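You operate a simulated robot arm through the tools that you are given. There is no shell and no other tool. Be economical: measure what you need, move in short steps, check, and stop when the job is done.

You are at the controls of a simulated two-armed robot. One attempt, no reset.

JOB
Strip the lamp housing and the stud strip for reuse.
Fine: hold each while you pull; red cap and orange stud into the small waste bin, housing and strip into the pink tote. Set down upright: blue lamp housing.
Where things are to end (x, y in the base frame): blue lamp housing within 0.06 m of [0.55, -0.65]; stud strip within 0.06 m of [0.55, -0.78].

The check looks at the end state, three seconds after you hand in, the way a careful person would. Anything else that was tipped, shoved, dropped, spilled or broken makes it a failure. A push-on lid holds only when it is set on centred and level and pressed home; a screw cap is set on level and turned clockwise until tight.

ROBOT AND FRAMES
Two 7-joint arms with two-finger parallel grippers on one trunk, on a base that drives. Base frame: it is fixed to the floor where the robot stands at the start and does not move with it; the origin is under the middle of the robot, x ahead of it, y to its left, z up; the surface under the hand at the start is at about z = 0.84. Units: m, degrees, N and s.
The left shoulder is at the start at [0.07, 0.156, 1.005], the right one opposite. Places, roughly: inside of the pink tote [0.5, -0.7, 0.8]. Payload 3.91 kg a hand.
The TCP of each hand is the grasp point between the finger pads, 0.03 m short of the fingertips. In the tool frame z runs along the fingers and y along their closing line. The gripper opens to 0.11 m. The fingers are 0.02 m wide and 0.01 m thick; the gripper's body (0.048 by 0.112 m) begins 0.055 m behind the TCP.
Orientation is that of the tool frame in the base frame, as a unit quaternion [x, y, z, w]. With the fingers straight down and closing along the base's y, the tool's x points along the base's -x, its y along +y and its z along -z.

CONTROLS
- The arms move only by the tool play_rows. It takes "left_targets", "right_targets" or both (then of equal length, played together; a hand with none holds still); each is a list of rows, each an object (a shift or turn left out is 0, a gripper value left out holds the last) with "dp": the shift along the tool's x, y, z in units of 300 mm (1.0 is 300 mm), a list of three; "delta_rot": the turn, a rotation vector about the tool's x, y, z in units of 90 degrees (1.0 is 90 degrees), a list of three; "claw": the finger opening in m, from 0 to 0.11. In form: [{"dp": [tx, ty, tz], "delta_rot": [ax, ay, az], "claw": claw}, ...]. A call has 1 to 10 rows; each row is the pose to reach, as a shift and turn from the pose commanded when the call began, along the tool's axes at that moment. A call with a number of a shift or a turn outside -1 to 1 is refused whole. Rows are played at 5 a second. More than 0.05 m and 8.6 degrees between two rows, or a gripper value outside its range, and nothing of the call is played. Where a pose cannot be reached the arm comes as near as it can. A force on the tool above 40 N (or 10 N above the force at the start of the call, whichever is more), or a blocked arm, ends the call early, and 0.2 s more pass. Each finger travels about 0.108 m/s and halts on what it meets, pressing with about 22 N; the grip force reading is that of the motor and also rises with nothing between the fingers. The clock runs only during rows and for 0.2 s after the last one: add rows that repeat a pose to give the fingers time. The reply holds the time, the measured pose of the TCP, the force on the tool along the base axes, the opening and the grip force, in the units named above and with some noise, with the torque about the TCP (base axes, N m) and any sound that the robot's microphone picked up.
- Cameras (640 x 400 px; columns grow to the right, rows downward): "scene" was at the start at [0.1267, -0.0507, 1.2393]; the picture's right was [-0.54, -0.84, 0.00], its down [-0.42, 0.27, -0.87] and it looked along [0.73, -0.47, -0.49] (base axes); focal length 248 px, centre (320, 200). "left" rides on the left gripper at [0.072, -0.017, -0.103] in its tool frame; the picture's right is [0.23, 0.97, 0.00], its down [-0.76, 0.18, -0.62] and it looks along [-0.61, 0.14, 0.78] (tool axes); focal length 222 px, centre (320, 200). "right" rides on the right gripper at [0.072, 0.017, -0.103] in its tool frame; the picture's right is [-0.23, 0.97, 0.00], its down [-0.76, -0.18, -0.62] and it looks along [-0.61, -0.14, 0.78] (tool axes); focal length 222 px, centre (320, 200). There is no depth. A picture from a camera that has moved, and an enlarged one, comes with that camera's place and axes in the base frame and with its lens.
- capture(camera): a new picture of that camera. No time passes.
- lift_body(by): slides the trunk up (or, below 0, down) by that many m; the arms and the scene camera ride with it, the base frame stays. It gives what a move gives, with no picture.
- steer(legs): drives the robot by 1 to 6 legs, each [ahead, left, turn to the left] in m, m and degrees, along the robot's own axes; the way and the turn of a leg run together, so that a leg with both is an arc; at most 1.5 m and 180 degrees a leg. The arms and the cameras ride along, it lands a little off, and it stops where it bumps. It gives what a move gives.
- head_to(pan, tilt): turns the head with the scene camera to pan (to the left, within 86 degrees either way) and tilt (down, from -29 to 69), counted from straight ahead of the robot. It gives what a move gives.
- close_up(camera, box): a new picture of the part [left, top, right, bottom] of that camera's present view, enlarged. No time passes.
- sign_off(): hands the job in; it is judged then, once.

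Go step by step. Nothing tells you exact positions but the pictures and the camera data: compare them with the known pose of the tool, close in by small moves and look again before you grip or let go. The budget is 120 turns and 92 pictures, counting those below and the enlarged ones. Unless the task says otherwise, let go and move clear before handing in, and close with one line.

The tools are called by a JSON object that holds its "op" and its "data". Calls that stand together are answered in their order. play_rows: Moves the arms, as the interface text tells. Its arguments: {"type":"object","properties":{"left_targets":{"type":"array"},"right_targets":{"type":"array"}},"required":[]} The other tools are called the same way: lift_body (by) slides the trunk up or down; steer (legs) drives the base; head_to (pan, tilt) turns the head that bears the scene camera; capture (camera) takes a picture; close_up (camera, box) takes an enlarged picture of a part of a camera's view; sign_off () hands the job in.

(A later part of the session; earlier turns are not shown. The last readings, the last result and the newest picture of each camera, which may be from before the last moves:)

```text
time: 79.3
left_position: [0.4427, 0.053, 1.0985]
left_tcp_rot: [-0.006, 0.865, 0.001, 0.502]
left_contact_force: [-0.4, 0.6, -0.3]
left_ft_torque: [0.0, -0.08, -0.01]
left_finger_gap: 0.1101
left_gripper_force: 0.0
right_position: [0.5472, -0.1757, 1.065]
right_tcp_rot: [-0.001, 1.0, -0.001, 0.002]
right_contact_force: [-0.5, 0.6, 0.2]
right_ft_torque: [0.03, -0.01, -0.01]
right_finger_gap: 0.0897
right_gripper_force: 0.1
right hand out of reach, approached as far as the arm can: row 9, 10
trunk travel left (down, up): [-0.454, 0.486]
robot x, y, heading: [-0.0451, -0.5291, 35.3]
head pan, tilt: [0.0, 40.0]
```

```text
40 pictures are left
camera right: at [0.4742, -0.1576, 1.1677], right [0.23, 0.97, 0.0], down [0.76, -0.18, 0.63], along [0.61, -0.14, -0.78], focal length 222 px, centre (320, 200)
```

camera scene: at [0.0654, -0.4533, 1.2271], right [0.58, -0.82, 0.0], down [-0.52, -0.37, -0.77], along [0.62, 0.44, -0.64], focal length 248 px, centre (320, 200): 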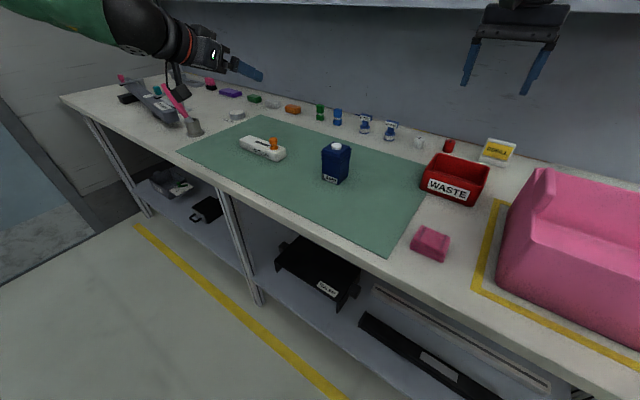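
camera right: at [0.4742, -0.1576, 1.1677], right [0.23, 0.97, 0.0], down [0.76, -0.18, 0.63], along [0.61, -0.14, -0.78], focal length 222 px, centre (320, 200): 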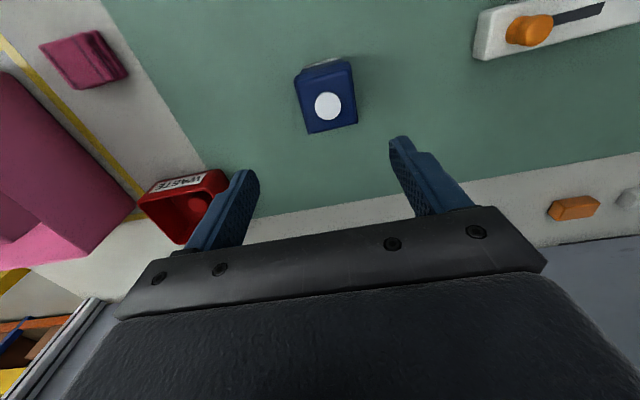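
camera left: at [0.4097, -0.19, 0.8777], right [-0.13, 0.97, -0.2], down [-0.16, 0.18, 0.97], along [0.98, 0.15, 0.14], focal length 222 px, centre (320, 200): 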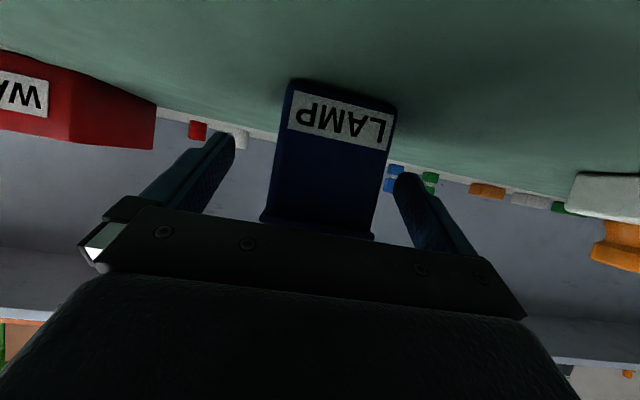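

Aligned within about 1 cm, and the housing's faces are square to the hand. I lower over it with that correction.

{"op": "play_rows", "data": {"right_targets": [{"dp": [0.01, 0.01, 0.1]}, {"dp": [0.02, 0.025, 0.2]}, {"dp": [0.02, 0.035, 0.28]}, {"dp": [0.02, 0.035, 0.3]}]}}

{"op": "capture", "data": {"camera": "right"}}

```text
time: 80.3
left_position: [0.445, 0.0536, 1.0994]
left_tcp_rot: [-0.007, 0.865, 0.001, 0.502]
left_contact_force: [-0.3, 0.1, -0.2]
left_ft_torque: [0.0, 0.01, 0.01]
left_finger_gap: 0.1098
left_gripper_force: 0.0
right_position: [0.5409, -0.1666, 0.9762]
right_tcp_rot: [-0.002, 1.0, 0.0, 0.0]
right_contact_force: [0.3, 0.2, -0.3]
right_ft_torque: [0.0, -0.02, -0.02]
right_finger_gap: 0.0901
right_gripper_force: 0.0
trunk travel left (down, up): [-0.454, 0.486]
robot x, y, heading: [-0.046, -0.5292, 35.5]
head pan, tilt: [0.0, 40.0]
```

```text
39 pictures are left
camera right: at [0.4691, -0.1495, 1.0778], right [0.23, 0.97, 0.0], down [0.76, -0.18, 0.62], along [0.61, -0.14, -0.78], focal length 222 px, centre (320, 200)
```

right: 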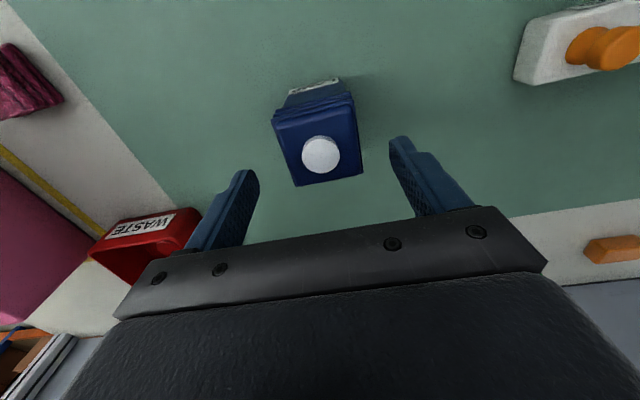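

Centred between the fingers. I go down to gripping height and close.

{"op": "play_rows", "data": {"right_targets": [{"dp": [0, 0, 0.08]}, {"dp": [0, 0, 0.16]}, {"dp": [0, 0, 0.22]}, {"dp": [0, 0, 0.25]}, {"dp": [0, 0, 0.25]}, {"dp": [0, 0, 0.25], "claw": 0.07}, {"dp": [0, 0, 0.25], "claw": 0.05}, {"dp": [0, 0, 0.25], "claw": 0.04}, {"dp": [0, 0, 0.25], "claw": 0.04}]}}

{"op": "close_up", "data": {"camera": "scene", "box": [280, 80, 420, 200]}}

```text
time: 82.3
left_position: [0.4441, 0.0531, 1.0972]
left_tcp_rot: [-0.007, 0.865, 0.001, 0.501]
left_contact_force: [-0.1, -0.3, 0.4]
left_ft_torque: [-0.01, -0.01, 0.02]
left_finger_gap: 0.1101
left_gripper_force: 0.2
right_position: [0.5448, -0.1767, 0.9023]
right_tcp_rot: [-0.001, 1.0, 0.0, 0.001]
right_contact_force: [0.2, 0.1, 0.0]
right_ft_torque: [-0.02, -0.02, -0.03]
right_finger_gap: 0.0537
right_gripper_force: 22.2
right hand out of reach, approached as far as the arm can: row 1, 2, 3, 4, 5, 6, 7, 8, 9
trunk travel left (down, up): [-0.454, 0.486]
robot x, y, heading: [-0.0471, -0.5279, 35.4]
head pan, tilt: [0.0, 40.0]
```

```text
3.33 times, centred on (350, 140) of scene
camera zoom: at [0.0655, -0.4526, 1.227], right [0.58, -0.82, 0.0], down [-0.52, -0.37, -0.77], along [0.62, 0.44, -0.64], focal length 826 px, centre (220, 400)
```

zoom: 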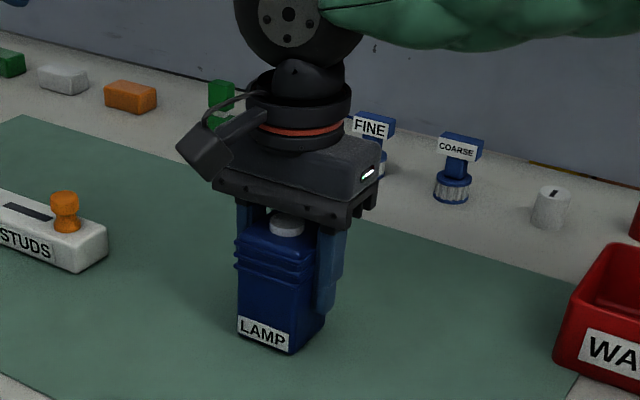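

Gripped square and upright. I lift it well above the tote's rim and start towards the tote.

{"op": "play_rows", "data": {"right_targets": [{"dp": [0, 0, -0.08]}, {"dp": [0, 0, -0.2]}, {"dp": [0, -0.03, -0.34]}, {"dp": [0, -0.06, -0.48]}, {"dp": [0, -0.1, -0.62]}, {"dp": [0, -0.2, -0.73]}, {"dp": [0, -0.33, -0.73]}, {"dp": [0, -0.46, -0.73]}, {"dp": [0, -0.59, -0.73]}, {"dp": [0, -0.7, -0.73]}]}}

{"op": "play_rows", "data": {"right_targets": [{"dp": [0, -0.13, 0]}, {"dp": [-0.01, -0.26, 0]}, {"dp": [-0.02, -0.39, 0]}, {"dp": [-0.02, -0.52, 0]}, {"dp": [-0.02, -0.65, 0]}, {"dp": [-0.02, -0.78, 0]}, {"dp": [-0.02, -0.86, 0]}, {"dp": [-0.02, -0.86, 0]}]}}

{"op": "head_to", "data": {"pan": -65, "tilt": 40}}

{"op": "capture", "data": {"camera": "scene"}}

{"op": "capture", "data": {"camera": "right"}}

```text
time: 84.5
left_position: [0.4446, 0.0519, 1.0996]
left_tcp_rot: [-0.007, 0.865, 0.001, 0.502]
left_contact_force: [-0.5, 0.3, 0.1]
left_ft_torque: [0.04, 0.02, 0.02]
left_finger_gap: 0.11
left_gripper_force: 0.2
right_position: [0.5452, -0.3855, 1.1208]
right_tcp_rot: [-0.001, 1.0, -0.001, 0.001]
right_contact_force: [-1.0, 0.1, -1.3]
right_ft_torque: [0.05, -0.01, 0.01]
right_finger_gap: 0.054
right_gripper_force: 22.0
trunk travel left (down, up): [-0.454, 0.486]
robot x, y, heading: [-0.0491, -0.5295, 35.5]
head pan, tilt: [0.0, 40.0]
```

```text
time: 86.3
left_position: [0.4443, 0.0518, 1.0979]
left_tcp_rot: [-0.008, 0.865, 0.001, 0.501]
left_contact_force: [-0.9, 0.3, -0.7]
left_ft_torque: [0.05, -0.02, 0.01]
left_finger_gap: 0.1098
left_gripper_force: 0.0
right_position: [0.5508, -0.6426, 1.1221]
right_tcp_rot: [-0.001, 1.0, -0.002, 0.0]
right_contact_force: [-0.8, 0.6, -2.1]
right_ft_torque: [0.03, -0.01, 0.0]
right_finger_gap: 0.0538
right_gripper_force: 22.2
trunk travel left (down, up): [-0.454, 0.486]
robot x, y, heading: [-0.0465, -0.5291, 35.5]
head pan, tilt: [0.0, 40.0]
```

```text
time: 87.7
left_position: [0.4447, 0.0521, 1.0997]
left_tcp_rot: [-0.007, 0.865, 0.001, 0.501]
left_contact_force: [-0.5, 0.0, 0.2]
left_ft_torque: [0.03, 0.02, 0.02]
left_finger_gap: 0.1099
left_gripper_force: 0.2
right_position: [0.551, -0.6429, 1.1227]
right_tcp_rot: [-0.001, 1.0, -0.001, 0.0]
right_contact_force: [0.0, 0.4, -1.1]
right_ft_torque: [0.0, -0.02, -0.04]
right_finger_gap: 0.0538
right_gripper_force: 21.5
trunk travel left (down, up): [-0.454, 0.486]
robot x, y, heading: [-0.0465, -0.5283, 35.5]
head pan, tilt: [-65.0, 40.0]
```

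```text
37 pictures are left
camera scene: at [0.07, -0.5441, 1.227], right [-0.49, -0.87, 0.0], down [-0.56, 0.32, -0.77], along [0.67, -0.38, -0.64], focal length 248 px, centre (320, 200)
```

scene: 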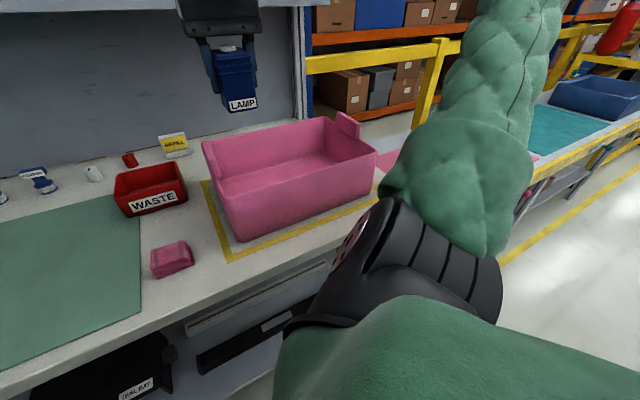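

```text
36 pictures are left
camera right: at [0.4786, -0.6251, 1.2252], right [0.23, 0.97, 0.0], down [0.76, -0.17, 0.63], along [0.61, -0.14, -0.78], focal length 222 px, centre (320, 200)
```

right: 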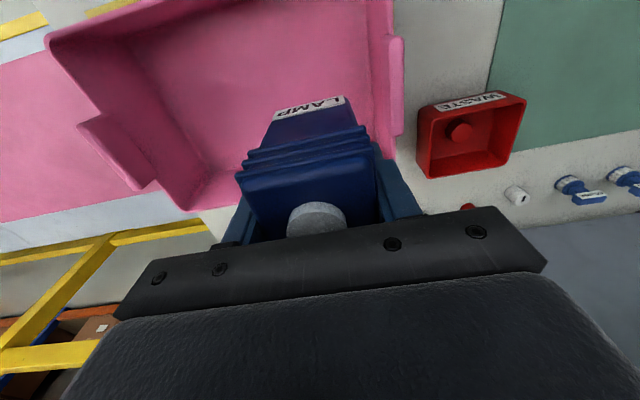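

The tote's near inner rim is at y ≈ -0.585, so I aim for y = -0.655 and lower slowly into it.

{"op": "play_rows", "data": {"right_targets": [{"dp": [0, -0.04, 0.05]}, {"dp": [0, -0.04, 0.15]}, {"dp": [0, -0.04, 0.25]}, {"dp": [0, -0.04, 0.35]}, {"dp": [0, -0.04, 0.45]}, {"dp": [0, -0.04, 0.54]}, {"dp": [0, -0.04, 0.6]}, {"dp": [0, -0.04, 0.65]}, {"dp": [0, -0.04, 0.67]}]}}

{"op": "capture", "data": {"camera": "right"}}

{"op": "close_up", "data": {"camera": "scene", "box": [170, 70, 400, 250]}}

```text
time: 89.7
left_position: [0.4446, 0.0527, 1.0986]
left_tcp_rot: [-0.007, 0.865, 0.001, 0.501]
left_contact_force: [0.0, 0.1, 0.3]
left_ft_torque: [0.01, -0.03, 0.01]
left_finger_gap: 0.1101
left_gripper_force: 0.1
right_position: [0.5521, -0.6549, 0.9205]
right_tcp_rot: [-0.001, 1.0, -0.002, 0.0]
right_contact_force: [0.4, -1.0, -1.3]
right_ft_torque: [-0.04, 0.0, -0.02]
right_finger_gap: 0.0537
right_gripper_force: 21.5
trunk travel left (down, up): [-0.454, 0.486]
robot x, y, heading: [-0.0434, -0.5286, 35.7]
head pan, tilt: [-65.0, 40.0]
```

```text
35 pictures are left
camera right: at [0.4804, -0.6375, 1.0238], right [0.23, 0.97, 0.0], down [0.76, -0.17, 0.63], along [0.61, -0.14, -0.78], focal length 222 px, centre (320, 200)
```

right: 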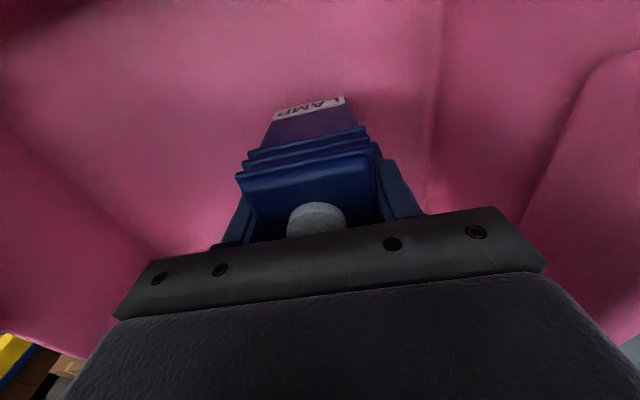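

```text
2.22 times, centred on (285, 160) of scene
camera zoom: at [0.07, -0.5442, 1.227], right [-0.5, -0.87, 0.0], down [-0.56, 0.32, -0.77], along [0.67, -0.38, -0.64], focal length 551 px, centre (398, 289)
```

zoom: 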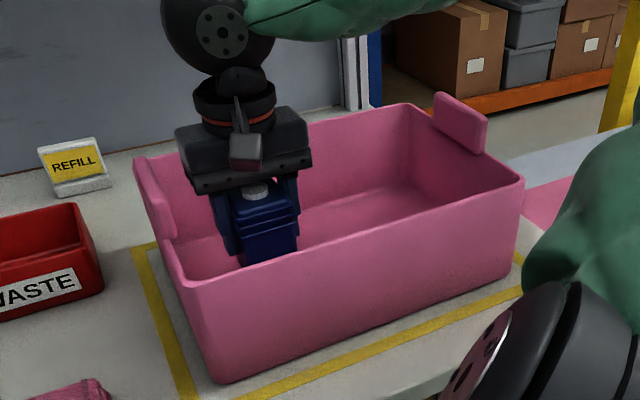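

Inside the tote with clearance on every side. I creep down until the floor is felt.

{"op": "play_rows", "data": {"right_targets": [{"dp": [0, 0, 0.01]}, {"dp": [0, 0, 0.02]}, {"dp": [0, 0, 0.03]}, {"dp": [0, 0, 0.04]}]}}

```text
time: 90.7
left_position: [0.4452, 0.0531, 1.0985]
left_tcp_rot: [-0.006, 0.865, 0.001, 0.502]
left_contact_force: [0.5, 0.2, -0.5]
left_ft_torque: [0.01, -0.01, -0.03]
left_finger_gap: 0.11
left_gripper_force: 0.1
right_position: [0.5525, -0.6563, 0.9098]
right_tcp_rot: [-0.001, 1.0, -0.001, 0.001]
right_contact_force: [0.2, 0.0, -2.0]
right_ft_torque: [0.01, 0.0, 0.03]
right_finger_gap: 0.0539
right_gripper_force: 22.3
trunk travel left (down, up): [-0.454, 0.486]
robot x, y, heading: [-0.0444, -0.5315, 35.2]
head pan, tilt: [-65.0, 40.0]
```

{"op": "play_rows", "data": {"right_targets": [{"dp": [0, 0, 0.007]}, {"dp": [0, 0, 0.014]}, {"dp": [0, 0, 0.02]}, {"dp": [0, 0, 0.02]}]}}

```text
time: 91.7
left_position: [0.4447, 0.0529, 1.0986]
left_tcp_rot: [-0.006, 0.865, 0.0, 0.502]
left_contact_force: [0.3, 0.7, 0.0]
left_ft_torque: [0.01, -0.02, 0.03]
left_finger_gap: 0.11
left_gripper_force: 0.0
right_position: [0.5522, -0.6548, 0.9051]
right_tcp_rot: [-0.001, 1.0, -0.001, 0.002]
right_contact_force: [2.3, -1.8, 13.6]
right_ft_torque: [0.16, 0.31, 0.06]
right_finger_gap: 0.0535
right_gripper_force: 21.9
trunk travel left (down, up): [-0.454, 0.486]
robot x, y, heading: [-0.048, -0.5298, 35.2]
head pan, tilt: [-65.0, 40.0]
```

The housing is on the tote floor (14 N of contact). I release and lift straight out.

{"op": "play_rows", "data": {"right_targets": [{"claw": 0.06}, {"claw": 0.075}, {"claw": 0.078}, {"dp": [0, 0, -0.06]}, {"dp": [0, 0, -0.16]}, {"dp": [0, 0, -0.3]}, {"dp": [0, 0, -0.45]}, {"dp": [0, 0, -0.6]}, {"dp": [0, 0, -0.75]}]}}

{"op": "close_up", "data": {"camera": "scene", "box": [170, 70, 400, 250]}}

{"op": "capture", "data": {"camera": "right"}}

```text
time: 93.7
left_position: [0.4434, 0.0535, 1.0981]
left_tcp_rot: [-0.006, 0.865, 0.0, 0.502]
left_contact_force: [-0.4, 0.6, 0.0]
left_ft_torque: [0.01, 0.01, -0.03]
left_finger_gap: 0.1102
left_gripper_force: 0.1
right_position: [0.5524, -0.6552, 1.1279]
right_tcp_rot: [-0.001, 1.0, -0.003, 0.0]
right_contact_force: [0.1, 0.0, 0.3]
right_ft_torque: [-0.03, -0.03, 0.01]
right_finger_gap: 0.0782
right_gripper_force: 0.1
trunk travel left (down, up): [-0.454, 0.486]
robot x, y, heading: [-0.0421, -0.5319, 35.3]
head pan, tilt: [-65.0, 40.0]
```

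```text
2.22 times, centred on (285, 160) of scene
camera zoom: at [0.0693, -0.5437, 1.227], right [-0.49, -0.87, 0.0], down [-0.56, 0.32, -0.77], along [0.67, -0.38, -0.64], focal length 551 px, centre (398, 289)
```

zoom: 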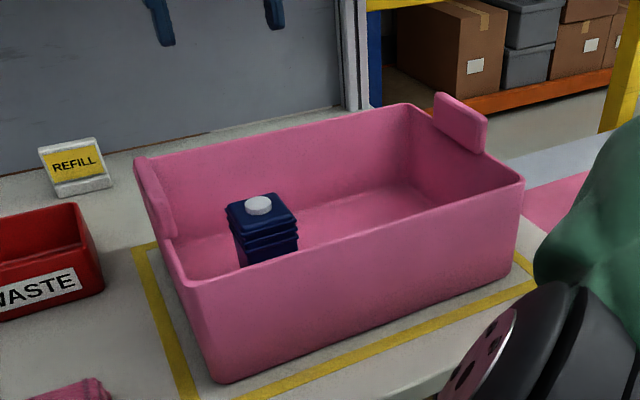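

```text
32 pictures are left
camera right: at [0.4802, -0.637, 1.2298], right [0.23, 0.97, 0.0], down [0.76, -0.17, 0.63], along [0.61, -0.14, -0.78], focal length 222 px, centre (320, 200)
```

right: 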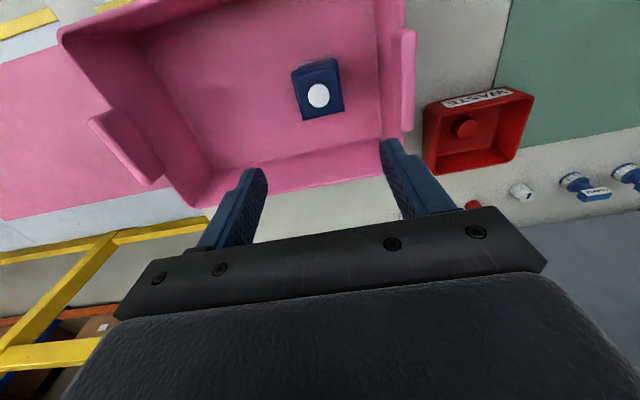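

The housing stands upright in the tote. Now the strip: I drive round to face it squarely, hands high, so each hand works on its own side.

{"op": "steer", "data": {"legs": [[-0.15, 0, 0], [0, 0, -35.3], [0, 0.706, 0], [0.09, 0, 0]]}}

{"op": "head_to", "data": {"pan": 0, "tilt": 42}}

{"op": "capture", "data": {"camera": "scene"}}

```text
time: 100.9
left_position: [0.6429, 0.2998, 1.0973]
left_tcp_rot: [0.246, 0.83, -0.146, 0.479]
left_contact_force: [-1.1, 0.8, -0.4]
left_ft_torque: [0.02, 0.01, 0.0]
left_finger_gap: 0.1097
left_gripper_force: 0.1
right_position: [0.3363, -0.3486, 1.1263]
right_tcp_rot: [0.292, 0.956, -0.002, -0.002]
right_contact_force: [0.1, 0.3, 0.3]
right_ft_torque: [-0.01, 0.03, 0.03]
right_finger_gap: 0.0781
right_gripper_force: 0.1
trunk travel left (down, up): [-0.454, 0.486]
robot x, y, heading: [-0.0902, 0.0921, 1.3]
head pan, tilt: [-65.0, 40.0]
```

```text
time: 102.3
left_position: [0.6418, 0.2988, 1.0984]
left_tcp_rot: [0.247, 0.829, -0.146, 0.48]
left_contact_force: [0.5, 0.1, 0.5]
left_ft_torque: [0.05, 0.01, 0.04]
left_finger_gap: 0.1101
left_gripper_force: 0.1
right_position: [0.3355, -0.3488, 1.1263]
right_tcp_rot: [0.291, 0.957, -0.001, 0.001]
right_contact_force: [-0.8, 0.2, 1.6]
right_ft_torque: [-0.02, 0.02, -0.04]
right_finger_gap: 0.0778
right_gripper_force: 0.2
trunk travel left (down, up): [-0.454, 0.486]
robot x, y, heading: [-0.0929, 0.0902, 1.3]
head pan, tilt: [0.0, 42.0]
```

```text
31 pictures are left
camera scene: at [0.0438, 0.0918, 1.2241], right [0.02, -1.0, 0.0], down [-0.67, -0.01, -0.74], along [0.74, 0.02, -0.67], focal length 248 px, centre (320, 200)
```

scene: 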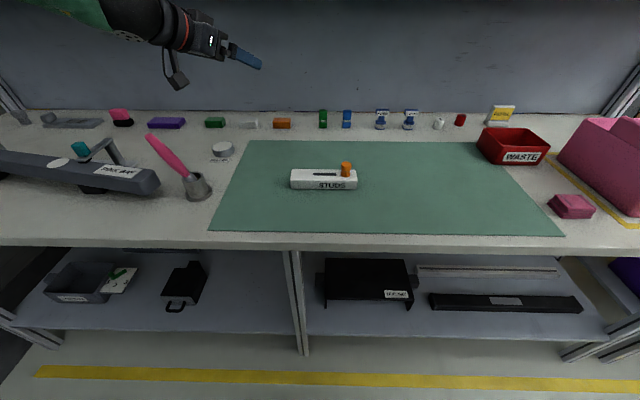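

{"op": "close_up", "data": {"camera": "scene", "box": [280, 150, 370, 205]}}

```text
7.11 times, centred on (325, 178) of scene
camera zoom: at [0.0438, 0.0918, 1.2241], right [0.02, -1.0, 0.0], down [-0.67, -0.01, -0.74], along [0.74, 0.02, -0.67], focal length 1763 px, centre (284, 360)
```

zoom: 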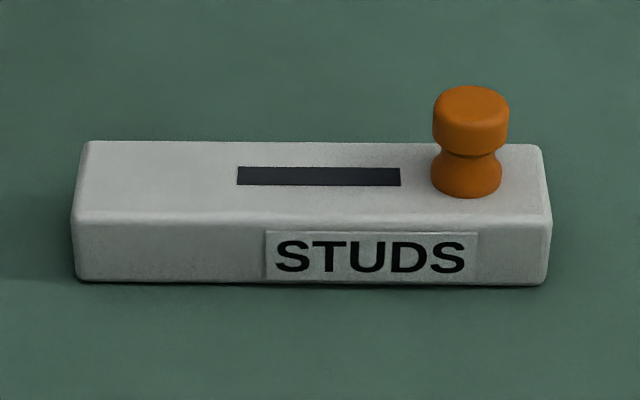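

Strip: x 0.511–0.556, y 0.012–0.174, top z ≈ 0.865; stud at (0.534, 0.042), top z ≈ 0.90. I turn the left hand straight down closing along x, and square the right hand, both high.

{"op": "play_rows", "data": {"left_targets": [{"dp": [0.006, -0.048, -0.01], "delta_rot": [0.0327, 0.0613, 0.057]}, {"dp": [0.012, -0.095, -0.02], "delta_rot": [0.0654, 0.1226, 0.114]}, {"dp": [0.018, -0.143, -0.03], "delta_rot": [0.0981, 0.1839, 0.171]}, {"dp": [0.024, -0.191, -0.04], "delta_rot": [0.1308, 0.2452, 0.228]}, {"dp": [0.03, -0.239, -0.05], "delta_rot": [0.1635, 0.3065, 0.285]}, {"dp": [0.036, -0.286, -0.06], "delta_rot": [0.1962, 0.3678, 0.342]}, {"dp": [0.042, -0.334, -0.07], "delta_rot": [0.2289, 0.4291, 0.399]}, {"dp": [0.048, -0.382, -0.08], "delta_rot": [0.2616, 0.4904, 0.456]}, {"dp": [0.054, -0.429, -0.09], "delta_rot": [0.2943, 0.5517, 0.513]}, {"dp": [0.06, -0.477, -0.1], "delta_rot": [0.327, 0.613, 0.57]}], "right_targets": [{"dp": [0, 0.08, 0], "delta_rot": [0, 0, -0.04]}, {"dp": [0, 0.16, 0], "delta_rot": [0, 0, -0.08]}, {"dp": [0, 0.24, 0], "delta_rot": [0, 0, -0.12]}, {"dp": [0, 0.32, 0], "delta_rot": [0, 0, -0.16]}, {"dp": [0, 0.4, 0], "delta_rot": [0, 0, -0.2]}, {"dp": [0, 0.48, 0], "delta_rot": [0, 0, -0.24]}, {"dp": [0, 0.56, 0], "delta_rot": [0, 0, -0.28]}, {"dp": [0, 0.64, 0], "delta_rot": [0, 0, -0.32]}, {"dp": [0, 0.72, 0], "delta_rot": [0, 0, -0.36]}, {"dp": [0, 0.75, 0], "delta_rot": [0, 0, -0.376]}]}}

{"op": "capture", "data": {"camera": "scene"}}

```text
time: 104.5
left_position: [0.4044, 0.1192, 1.1012]
left_tcp_rot: [0.68, 0.733, 0.01, 0.001]
left_contact_force: [-0.5, -0.1, -0.1]
left_ft_torque: [0.01, 0.01, -0.04]
left_finger_gap: 0.1101
left_gripper_force: 0.1
left hand out of reach, approached as far as the arm can: row 1, 5, 6, 7, 8, 9, 10
right_position: [0.461, -0.1635, 1.1252]
right_tcp_rot: [0.0, 1.0, -0.001, 0.0]
right_contact_force: [0.4, -1.0, 0.3]
right_ft_torque: [-0.01, 0.02, -0.02]
right_finger_gap: 0.0779
right_gripper_force: 0.0
trunk travel left (down, up): [-0.454, 0.486]
robot x, y, heading: [-0.0895, 0.0897, 1.3]
head pan, tilt: [0.0, 42.0]
```

```text
29 pictures are left
camera scene: at [0.0442, 0.091, 1.224], right [0.02, -1.0, 0.0], down [-0.67, -0.01, -0.74], along [0.74, 0.02, -0.67], focal length 248 px, centre (320, 200)
```

scene: 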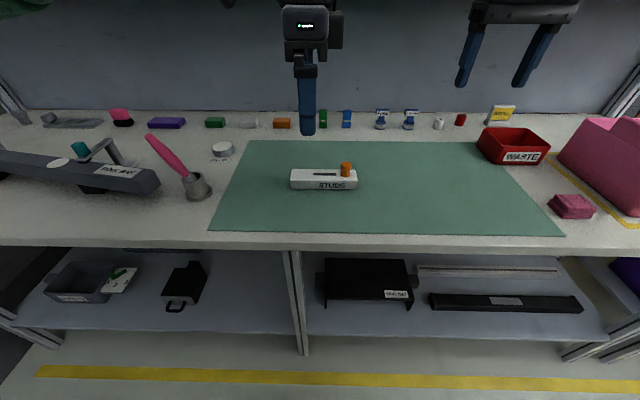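

The left hand accepts the pose and is just a little off in position and yaw. I move it over the far end of the strip.

{"op": "play_rows", "data": {"left_targets": [{"dp": [0.05, 0.08, 0], "delta_rot": [0, 0, 0.01]}, {"dp": [0.077, 0.2, 0], "delta_rot": [0, 0, 0.02]}, {"dp": [0.077, 0.32, 0], "delta_rot": [0, 0, 0.03]}, {"dp": [0.077, 0.44, 0.05], "delta_rot": [0, 0, 0.048]}, {"dp": [0.077, 0.44, 0.15], "delta_rot": [0, 0, 0.048]}, {"dp": [0.077, 0.44, 0.28], "delta_rot": [0, 0, 0.048]}, {"dp": [0.077, 0.44, 0.4], "delta_rot": [0, 0, 0.048]}, {"dp": [0.077, 0.44, 0.4], "delta_rot": [0, 0, 0.048]}]}}

{"op": "capture", "data": {"camera": "left"}}

```text
time: 106.3
left_position: [0.4323, 0.1162, 0.9732]
left_tcp_rot: [0.671, 0.741, 0.025, 0.012]
left_contact_force: [-0.1, -0.3, -0.4]
left_ft_torque: [-0.02, 0.0, 0.0]
left_finger_gap: 0.1098
left_gripper_force: 0.1
left hand out of reach, approached as far as the arm can: row 1, 2, 3, 4, 5, 6, 7, 8
right_position: [0.4611, -0.1628, 1.1251]
right_tcp_rot: [0.001, 1.0, -0.002, 0.0]
right_contact_force: [0.6, -0.1, 0.0]
right_ft_torque: [0.01, 0.04, -0.01]
right_finger_gap: 0.078
right_gripper_force: 0.1
trunk travel left (down, up): [-0.454, 0.486]
robot x, y, heading: [-0.0917, 0.0914, 1.3]
head pan, tilt: [0.0, 42.0]
```

```text
28 pictures are left
camera left: at [0.403, 0.1823, 1.0756], right [0.95, 0.32, 0.06], down [0.22, -0.75, 0.62], along [0.24, -0.57, -0.78], focal length 222 px, centre (320, 200)
```

left: 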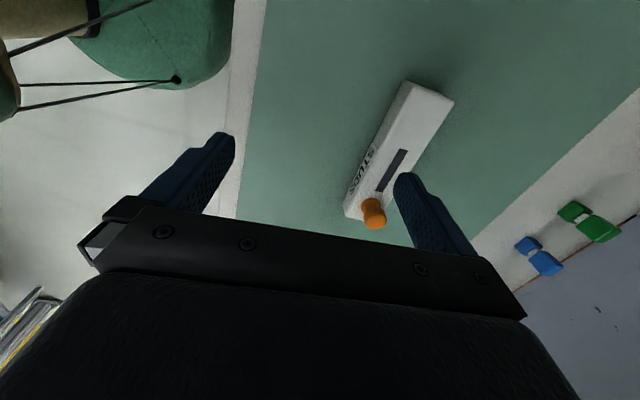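

At -90° yaw the left arm can't reach. As before, turning the body helps: standing to the left and facing 35° right reduces the wrist yaw needed. I lift the left hand, undo part of the yaw, and drive there.

{"op": "play_rows", "data": {"left_targets": [{"dp": [0, 0, -0.1]}, {"dp": [0, 0, -0.2], "delta_rot": [0, 0, -0.08]}, {"dp": [0, 0.05, -0.3], "delta_rot": [0, 0, -0.16]}, {"dp": [0, 0.1, -0.4], "delta_rot": [0, 0, -0.24]}, {"dp": [0, 0.15, -0.5], "delta_rot": [0, 0, -0.32]}, {"dp": [0, 0.2, -0.5], "delta_rot": [0, 0, -0.389]}, {"dp": [0, 0.25, -0.5], "delta_rot": [0, 0, -0.389]}]}}

{"op": "steer", "data": {"legs": [[-0.1, 0, 0], [0, 0.396, 0], [0.18, 0, 0], [0, 0, -36.3]]}}

{"op": "capture", "data": {"camera": "scene"}}

```text
time: 107.9
left_position: [0.5003, 0.131, 1.1231]
left_tcp_rot: [0.417, 0.908, 0.021, 0.02]
left_contact_force: [-0.7, 0.7, 0.1]
left_ft_torque: [0.01, 0.01, -0.02]
left_finger_gap: 0.1098
left_gripper_force: 0.1
left hand out of reach, approached as far as the arm can: row 5, 6, 7
right_position: [0.4616, -0.1642, 1.1248]
right_tcp_rot: [0.001, 1.0, -0.002, 0.0]
right_contact_force: [-0.6, -0.7, 0.5]
right_ft_torque: [-0.05, 0.0, 0.02]
right_finger_gap: 0.0782
right_gripper_force: 0.0
trunk travel left (down, up): [-0.454, 0.486]
robot x, y, heading: [-0.0916, 0.0899, 1.4]
head pan, tilt: [0.0, 42.0]
```

```text
time: 113.9
left_position: [0.48, 0.1719, 1.1217]
left_tcp_rot: [0.676, 0.736, 0.014, 0.024]
left_contact_force: [0.2, -0.1, 0.8]
left_ft_torque: [-0.02, 0.02, 0.01]
left_finger_gap: 0.1102
left_gripper_force: 0.0
right_position: [0.2764, -0.0409, 1.1258]
right_tcp_rot: [0.308, 0.951, -0.002, 0.0]
right_contact_force: [0.4, -0.4, -0.1]
right_ft_torque: [0.0, -0.02, 0.0]
right_finger_gap: 0.078
right_gripper_force: 0.1
trunk travel left (down, up): [-0.454, 0.486]
robot x, y, heading: [-0.0178, 0.4857, -34.8]
head pan, tilt: [0.0, 42.0]
```

```text
27 pictures are left
camera scene: at [0.0887, 0.4091, 1.2241], right [-0.57, -0.82, 0.0], down [-0.55, 0.38, -0.74], along [0.61, -0.42, -0.67], focal length 248 px, centre (320, 200)
```

scene: 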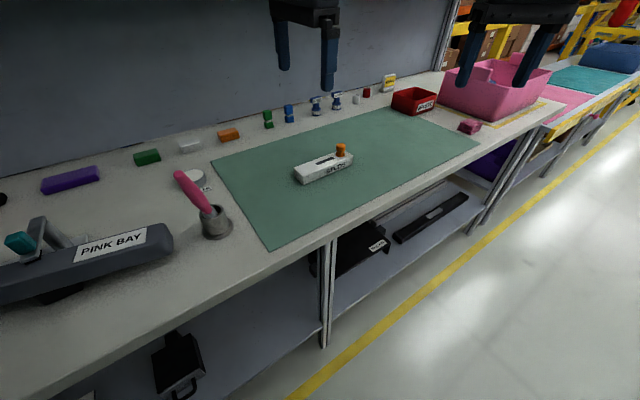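

The left hand is nearly over the strip's far end already. I square it and lower to just above, then look.

{"op": "play_rows", "data": {"left_targets": [{"dp": [-0.02, 0.04, 0.05], "delta_rot": [0.008, 0.002, 0.013]}, {"dp": [-0.04, 0.08, 0.12], "delta_rot": [0.017, 0.004, 0.027]}, {"dp": [-0.06, 0.12, 0.22], "delta_rot": [0.025, 0.007, 0.04]}, {"dp": [-0.08, 0.17, 0.32], "delta_rot": [0.034, 0.009, 0.054]}, {"dp": [-0.08, 0.17, 0.42], "delta_rot": [0.034, 0.009, 0.054]}, {"dp": [-0.08, 0.17, 0.47], "delta_rot": [0.034, 0.009, 0.054]}, {"dp": [-0.08, 0.17, 0.47], "delta_rot": [0.034, 0.009, 0.054]}]}}

{"op": "capture", "data": {"camera": "left"}}

```text
time: 115.5
left_position: [0.5422, 0.1528, 0.9837]
left_tcp_rot: [0.708, 0.707, 0.0, 0.001]
left_contact_force: [0.3, 0.0, -0.4]
left_ft_torque: [-0.02, 0.01, 0.0]
left_finger_gap: 0.1102
left_gripper_force: 0.0
right_position: [0.2773, -0.0405, 1.1247]
right_tcp_rot: [0.309, 0.951, -0.001, -0.001]
right_contact_force: [-0.1, -0.3, -0.3]
right_ft_torque: [0.02, 0.02, -0.01]
right_finger_gap: 0.0778
right_gripper_force: 0.0
trunk travel left (down, up): [-0.454, 0.486]
robot x, y, heading: [-0.021, 0.4859, -34.6]
head pan, tilt: [0.0, 42.0]
```

```text
26 pictures are left
camera left: at [0.5247, 0.2254, 1.0859], right [0.97, 0.23, 0.0], down [0.18, -0.76, 0.62], along [0.14, -0.61, -0.78], focal length 222 px, centre (320, 200)
```

left: 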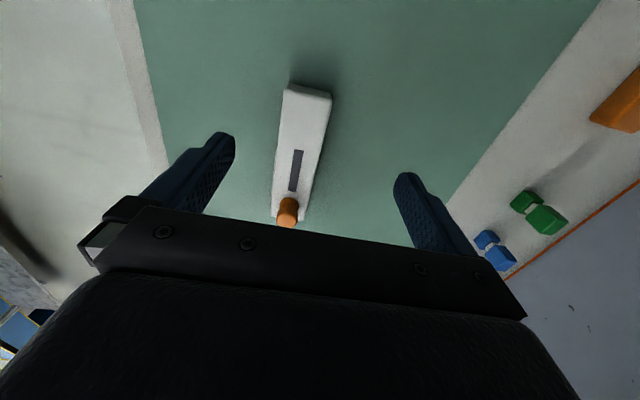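

The left hand reaches this pose exactly. The strip centre is about x ≈ 0.528, so I shift 14 mm and lower to grip height.

{"op": "play_rows", "data": {"left_targets": [{"dp": [0, -0.047, 0.08]}, {"dp": [0, -0.047, 0.16]}, {"dp": [0, -0.047, 0.24]}, {"dp": [0, -0.047, 0.31]}, {"dp": [0, -0.047, 0.345]}, {"dp": [0, -0.047, 0.345]}]}}

{"op": "capture", "data": {"camera": "left"}}

{"op": "close_up", "data": {"camera": "scene", "box": [260, 80, 400, 200]}}

```text
time: 116.9
left_position: [0.5282, 0.1578, 0.882]
left_tcp_rot: [0.708, 0.706, -0.002, 0.001]
left_contact_force: [-0.6, 0.2, 0.0]
left_ft_torque: [-0.01, 0.0, 0.01]
left_finger_gap: 0.1099
left_gripper_force: 0.1
left hand out of reach, approached as far as the arm can: row 5, 6
right_position: [0.2771, -0.0405, 1.1247]
right_tcp_rot: [0.309, 0.951, -0.002, -0.001]
right_contact_force: [0.1, 0.0, 0.7]
right_ft_torque: [-0.02, -0.01, 0.06]
right_finger_gap: 0.0779
right_gripper_force: 0.1
trunk travel left (down, up): [-0.454, 0.486]
robot x, y, heading: [-0.0235, 0.4826, -34.6]
head pan, tilt: [0.0, 42.0]
```

```text
25 pictures are left
camera left: at [0.5114, 0.2292, 0.9829], right [0.97, 0.23, 0.0], down [0.18, -0.76, 0.63], along [0.14, -0.61, -0.78], focal length 222 px, centre (320, 200)
```

left: 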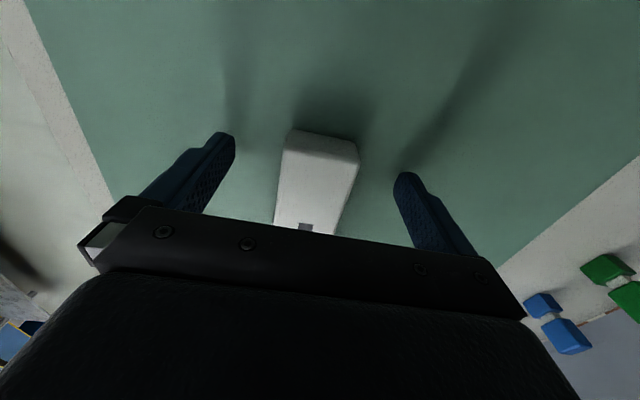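

```text
3.33 times, centred on (330, 140) of scene
camera zoom: at [0.0889, 0.4094, 1.2241], right [-0.57, -0.82, 0.0], down [-0.55, 0.38, -0.74], along [0.61, -0.42, -0.67], focal length 826 px, centre (287, 400)
```

zoom: 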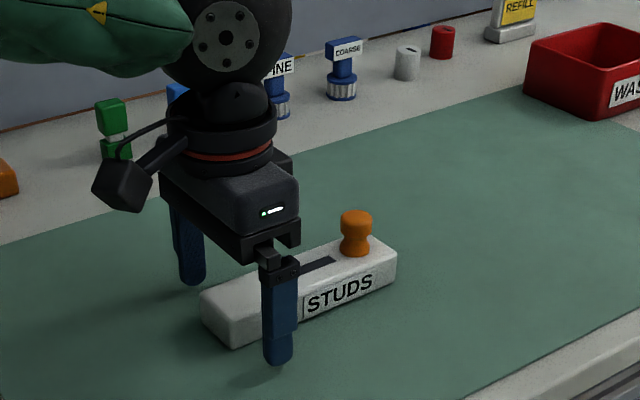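

Centred. I close the left hand on the strip.

{"op": "play_rows", "data": {"left_targets": [{"claw": 0.07}, {"claw": 0.05}, {"claw": 0.03}, {"claw": 0.025}, {"claw": 0.025}]}}

{"op": "close_up", "data": {"camera": "scene", "box": [260, 80, 400, 200]}}

```text
time: 118.1
left_position: [0.5287, 0.1576, 0.8811]
left_tcp_rot: [0.708, 0.706, -0.002, 0.001]
left_contact_force: [0.4, 0.3, 1.1]
left_ft_torque: [-0.04, 0.0, -0.01]
left_finger_gap: 0.0454
left_gripper_force: 22.4
right_position: [0.277, -0.0406, 1.1246]
right_tcp_rot: [0.309, 0.951, -0.002, -0.001]
right_contact_force: [0.3, 0.2, 0.4]
right_ft_torque: [-0.02, -0.02, -0.02]
right_finger_gap: 0.0782
right_gripper_force: 0.0
trunk travel left (down, up): [-0.454, 0.486]
robot x, y, heading: [-0.0197, 0.4874, -34.6]
head pan, tilt: [0.0, 42.0]
```

```text
3.33 times, centred on (330, 140) of scene
camera zoom: at [0.0891, 0.4094, 1.2241], right [-0.57, -0.82, 0.0], down [-0.55, 0.38, -0.74], along [0.61, -0.42, -0.67], focal length 826 px, centre (287, 400)
```

zoom: 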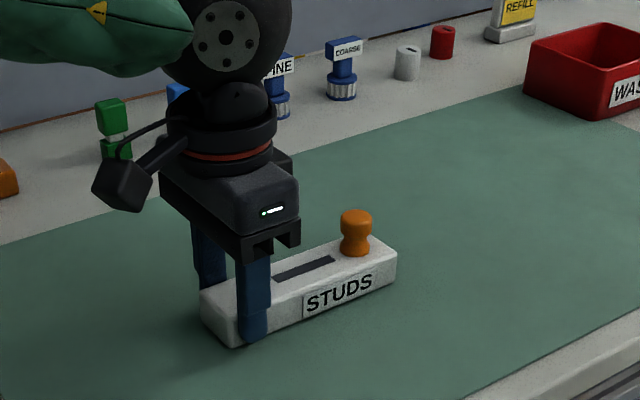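

Strip held at 45 mm; the stud is at about (0.529, 0.041). I bring the right hand over it from the free side.

{"op": "play_rows", "data": {"right_targets": [{"dp": [-0.1, 0.03, 0], "claw": 0.06}, {"dp": [-0.2, 0.08, 0], "claw": 0.05}, {"dp": [-0.3, 0.15, 0], "claw": 0.05}, {"dp": [-0.38, 0.24, 0]}, {"dp": [-0.44, 0.34, 0]}, {"dp": [-0.49, 0.44, 0.05]}, {"dp": [-0.525, 0.54, 0.1]}, {"dp": [-0.525, 0.62, 0.17]}, {"dp": [-0.525, 0.69, 0.24]}, {"dp": [-0.525, 0.69, 0.28]}]}}

{"op": "capture", "data": {"camera": "right"}}

{"op": "close_up", "data": {"camera": "scene", "box": [260, 60, 420, 200]}}

```text
time: 120.3
left_position: [0.5284, 0.1574, 0.8807]
left_tcp_rot: [0.708, 0.707, -0.002, 0.001]
left_contact_force: [-1.7, 0.0, 3.9]
left_ft_torque: [0.0, 0.05, -0.03]
left_finger_gap: 0.0452
left_gripper_force: 21.3
right_position: [0.5268, 0.034, 1.0399]
right_tcp_rot: [0.309, 0.951, -0.002, -0.001]
right_contact_force: [0.5, 0.3, 0.6]
right_ft_torque: [-0.01, -0.01, -0.01]
right_finger_gap: 0.0502
right_gripper_force: 0.0
trunk travel left (down, up): [-0.454, 0.486]
robot x, y, heading: [-0.0207, 0.4867, -34.8]
head pan, tilt: [0.0, 42.0]
```

```text
22 pictures are left
camera right: at [0.4777, 0.0921, 1.1422], right [0.76, 0.65, 0.0], down [0.51, -0.59, 0.62], along [0.41, -0.47, -0.78], focal length 222 px, centre (320, 200)
```

right: 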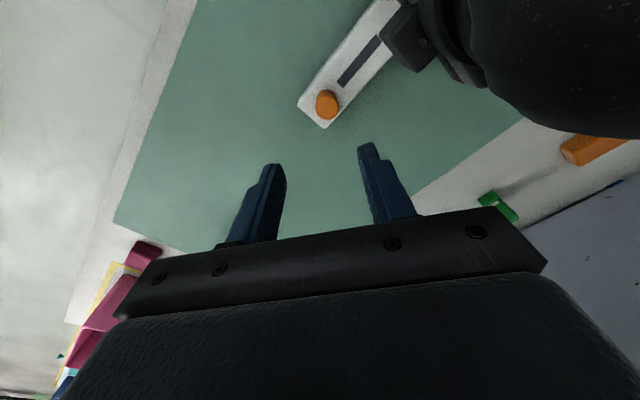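

```text
2.86 times, centred on (340, 130) of scene
camera zoom: at [0.0889, 0.4096, 1.2241], right [-0.57, -0.82, 0.0], down [-0.55, 0.38, -0.74], along [0.61, -0.42, -0.67], focal length 708 px, centre (263, 400)
```

zoom: 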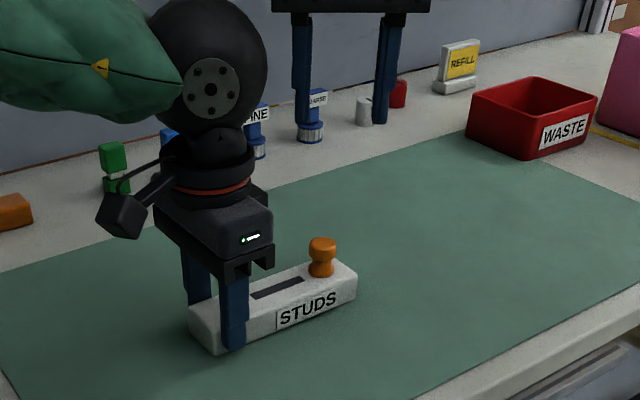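

About a centimetre of correction is needed. I lower halfway with it and check clearance between the hands.

{"op": "play_rows", "data": {"right_targets": [{"dp": [0.01, 0.015, 0.06]}, {"dp": [0.017, 0.025, 0.14]}, {"dp": [0.017, 0.027, 0.22]}, {"dp": [0.017, 0.027, 0.29]}, {"dp": [0.017, 0.027, 0.29]}]}}

{"op": "capture", "data": {"camera": "right"}}

{"op": "close_up", "data": {"camera": "scene", "box": [280, 80, 390, 180]}}

```text
time: 121.5
left_position: [0.5287, 0.1571, 0.8813]
left_tcp_rot: [0.707, 0.707, -0.001, 0.001]
left_contact_force: [0.0, -0.9, 2.6]
left_ft_torque: [0.06, -0.05, -0.02]
left_finger_gap: 0.0453
left_gripper_force: 22.0
right_position: [0.5252, 0.043, 0.9526]
right_tcp_rot: [0.31, 0.951, -0.001, -0.001]
right_contact_force: [0.1, -0.3, 1.2]
right_ft_torque: [-0.02, -0.01, 0.0]
right_finger_gap: 0.0502
right_gripper_force: 0.1
trunk travel left (down, up): [-0.454, 0.486]
robot x, y, heading: [-0.0228, 0.4898, -34.6]
head pan, tilt: [0.0, 42.0]
```

```text
20 pictures are left
camera right: at [0.4769, 0.1003, 1.0559], right [0.76, 0.65, 0.0], down [0.51, -0.59, 0.62], along [0.41, -0.47, -0.78], focal length 222 px, centre (320, 200)
```

right: 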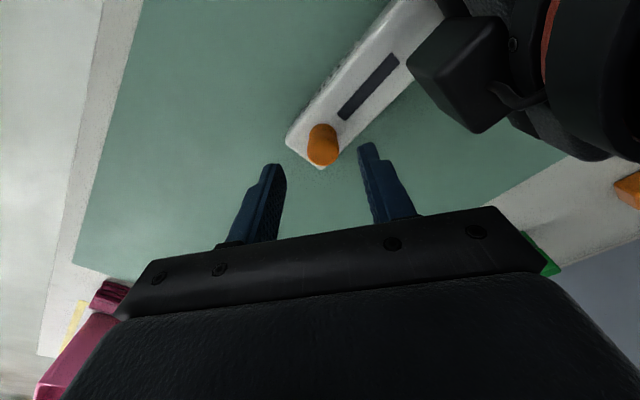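

```text
4.00 times, centred on (335, 130) of scene
camera zoom: at [0.0891, 0.4094, 1.2241], right [-0.57, -0.82, 0.0], down [-0.55, 0.38, -0.74], along [0.61, -0.42, -0.67], focal length 992 px, centre (260, 480)
```

zoom: 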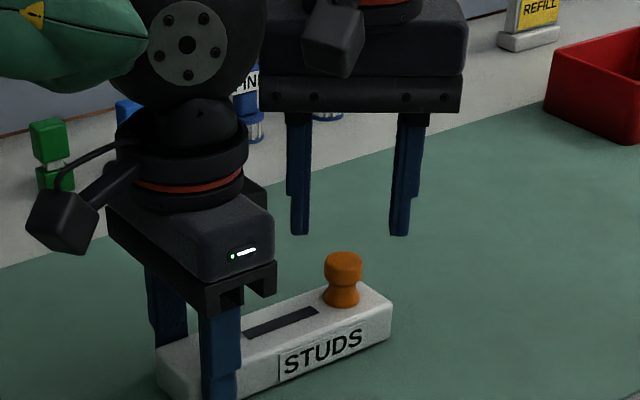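

The stud is midway between the right fingers and the hands clear each other. I lower to the stud head and close.

{"op": "play_rows", "data": {"right_targets": [{"dp": [0.015, 0.007, 0.04]}, {"dp": [0.02, 0.007, 0.09]}, {"dp": [0.02, 0.007, 0.14]}, {"dp": [0.02, 0.007, 0.165]}, {"dp": [0.02, 0.007, 0.165]}]}}

{"op": "close_up", "data": {"camera": "scene", "box": [280, 80, 390, 180]}}

```text
time: 122.7
left_position: [0.5295, 0.1581, 0.8817]
left_tcp_rot: [0.707, 0.707, -0.001, 0.001]
left_contact_force: [0.1, 0.0, 2.4]
left_ft_torque: [0.01, 0.0, -0.01]
left_finger_gap: 0.0456
left_gripper_force: 22.4
right_position: [0.5202, 0.0465, 0.9048]
right_tcp_rot: [0.309, 0.951, 0.0, -0.001]
right_contact_force: [-0.1, 0.1, -0.3]
right_ft_torque: [-0.03, -0.01, 0.03]
right_finger_gap: 0.0501
right_gripper_force: 0.2
trunk travel left (down, up): [-0.454, 0.486]
robot x, y, heading: [-0.0203, 0.4858, -34.7]
head pan, tilt: [0.0, 42.0]
```

```text
4.00 times, centred on (335, 130) of scene
camera zoom: at [0.0891, 0.4094, 1.2241], right [-0.57, -0.82, 0.0], down [-0.55, 0.38, -0.74], along [0.61, -0.42, -0.67], focal length 992 px, centre (260, 480)
```

zoom: 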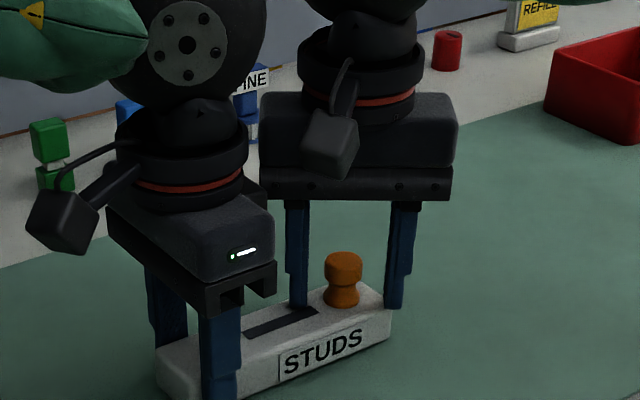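

Comparing both views, the fingers sit about 9 mm short of the stud axis along the finger width. I correct that, go 4 mm lower, and close.

{"op": "play_rows", "data": {"right_targets": [{"dp": [-0.015, 0.005, 0]}, {"dp": [-0.03, 0.008, 0.01]}, {"dp": [-0.03, 0.008, 0.013]}, {"dp": [-0.03, 0.008, 0.013], "claw": 0.035}, {"dp": [-0.03, 0.008, 0.013], "claw": 0.02}, {"dp": [-0.03, 0.008, 0.013], "claw": 0.01}, {"dp": [-0.03, 0.008, 0.013], "claw": 0.01}]}}

{"op": "close_up", "data": {"camera": "scene", "box": [280, 80, 390, 180]}}

```text
time: 124.3
left_position: [0.528, 0.1572, 0.8819]
left_tcp_rot: [0.708, 0.707, -0.001, 0.001]
left_contact_force: [-2.5, -3.6, -0.3]
left_ft_torque: [-0.34, 0.12, -0.27]
left_finger_gap: 0.0457
left_gripper_force: 21.8
right_position: [0.5221, 0.0407, 0.9026]
right_tcp_rot: [0.309, 0.951, 0.0, 0.0]
right_contact_force: [2.4, 2.1, 7.5]
right_ft_torque: [0.15, -0.13, -0.05]
right_finger_gap: 0.0221
right_gripper_force: 22.2
right hand out of reach, approached as far as the arm can: row 1, 2, 3, 4, 5, 6, 7
trunk travel left (down, up): [-0.454, 0.486]
robot x, y, heading: [-0.0208, 0.4844, -34.5]
head pan, tilt: [0.0, 42.0]
heard: snap
```

```text
4.00 times, centred on (335, 130) of scene
camera zoom: at [0.0889, 0.4094, 1.2241], right [-0.57, -0.82, 0.0], down [-0.55, 0.38, -0.74], along [0.61, -0.42, -0.67], focal length 992 px, centre (260, 480)
```

zoom: 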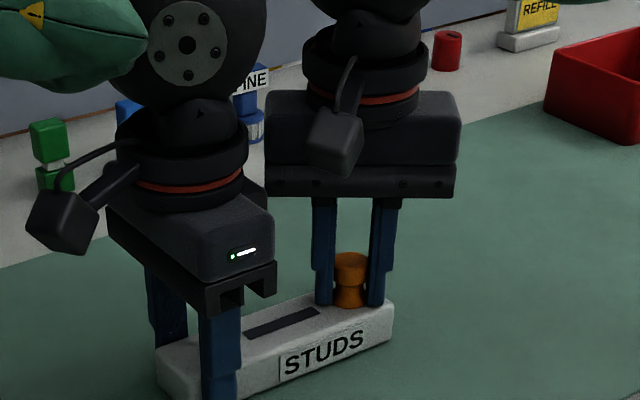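

The stud has snapped free and is gripped at 22 mm. I pull it straight up.

{"op": "play_rows", "data": {"right_targets": [{"dp": [0, 0, -0.02]}, {"dp": [0, 0, -0.05]}, {"dp": [0, 0, -0.1]}, {"dp": [0, 0, -0.18]}, {"dp": [0, 0, -0.28]}, {"dp": [0, 0, -0.4]}]}}

{"op": "close_up", "data": {"camera": "scene", "box": [270, 60, 400, 180]}}

```text
time: 125.7
left_position: [0.5289, 0.158, 0.881]
left_tcp_rot: [0.708, 0.706, -0.001, 0.002]
left_contact_force: [-0.4, 0.6, 2.5]
left_ft_torque: [0.23, 0.0, -0.01]
left_finger_gap: 0.0453
left_gripper_force: 21.6
right_position: [0.5222, 0.0398, 1.0228]
right_tcp_rot: [0.308, 0.951, -0.002, 0.0]
right_contact_force: [-0.2, -0.4, 0.5]
right_ft_torque: [-0.01, -0.01, -0.01]
right_finger_gap: 0.0217
right_gripper_force: 22.1
trunk travel left (down, up): [-0.454, 0.486]
robot x, y, heading: [-0.0193, 0.4881, -34.4]
head pan, tilt: [0.0, 42.0]
```

```text
3.33 times, centred on (335, 120) of scene
camera zoom: at [0.089, 0.4097, 1.224], right [-0.57, -0.82, 0.0], down [-0.55, 0.38, -0.74], along [0.61, -0.42, -0.67], focal length 826 px, centre (270, 467)
```

zoom: 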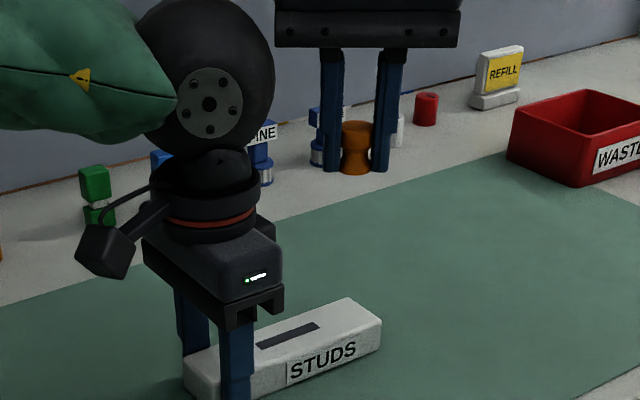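

The stud is out. The left hand lets go of the strip and rises; then I drive right so the stud hand comes up to the bin.

{"op": "play_rows", "data": {"left_targets": [{"claw": 0.06}, {"claw": 0.09}, {"claw": 0.1}, {"dp": [0, 0, -0.1]}, {"dp": [0, 0, -0.25]}, {"dp": [0, 0, -0.4]}, {"dp": [0, 0, -0.5]}], "right_targets": [{}, {}, {}, {"dp": [0, 0, -0.05]}, {"dp": [0, 0, -0.1]}, {"dp": [0, 0, -0.16]}, {"dp": [0, 0, -0.2]}]}}

{"op": "steer", "data": {"legs": [[0.24, -0.296, 0]]}}

{"op": "capture", "data": {"camera": "right"}}

```text
time: 127.3
left_position: [0.5299, 0.1577, 1.0324]
left_tcp_rot: [0.708, 0.707, -0.001, 0.0]
left_contact_force: [-0.5, 0.8, -0.4]
left_ft_torque: [0.0, 0.03, 0.01]
left_finger_gap: 0.1
left_gripper_force: 0.1
right_position: [0.5227, 0.041, 1.0828]
right_tcp_rot: [0.31, 0.951, -0.001, -0.002]
right_contact_force: [-0.9, -0.2, 0.9]
right_ft_torque: [-0.01, -0.01, -0.03]
right_finger_gap: 0.0219
right_gripper_force: 21.9
trunk travel left (down, up): [-0.454, 0.486]
robot x, y, heading: [-0.0229, 0.4861, -34.6]
head pan, tilt: [0.0, 42.0]
```

```text
time: 129.7
left_position: [0.5561, -0.2261, 1.0317]
left_tcp_rot: [0.71, 0.704, -0.001, 0.0]
left_contact_force: [-0.4, -0.8, -0.1]
left_ft_torque: [0.0, 0.02, 0.01]
left_finger_gap: 0.1001
left_gripper_force: 0.1
right_position: [0.5481, -0.3426, 1.083]
right_tcp_rot: [0.312, 0.95, -0.001, -0.001]
right_contact_force: [0.0, -0.5, -0.8]
right_ft_torque: [0.0, 0.0, 0.01]
right_finger_gap: 0.0224
right_gripper_force: 21.8
trunk travel left (down, up): [-0.454, 0.486]
robot x, y, heading: [0.0064, 0.1112, -35.1]
head pan, tilt: [0.0, 42.0]
```

```text
15 pictures are left
camera right: at [0.5012, -0.2851, 1.1858], right [0.76, 0.65, 0.0], down [0.51, -0.59, 0.62], along [0.4, -0.47, -0.78], focal length 222 px, centre (320, 200)
```

right: 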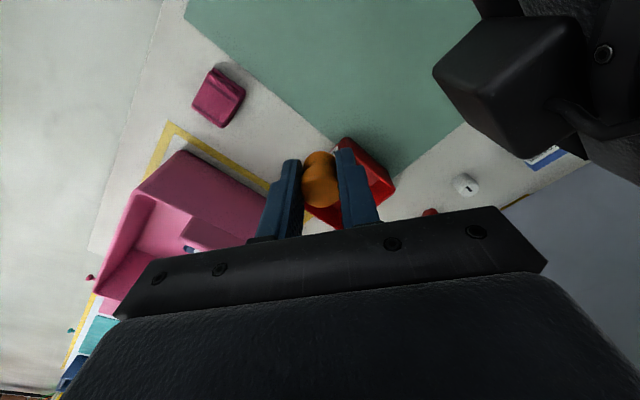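

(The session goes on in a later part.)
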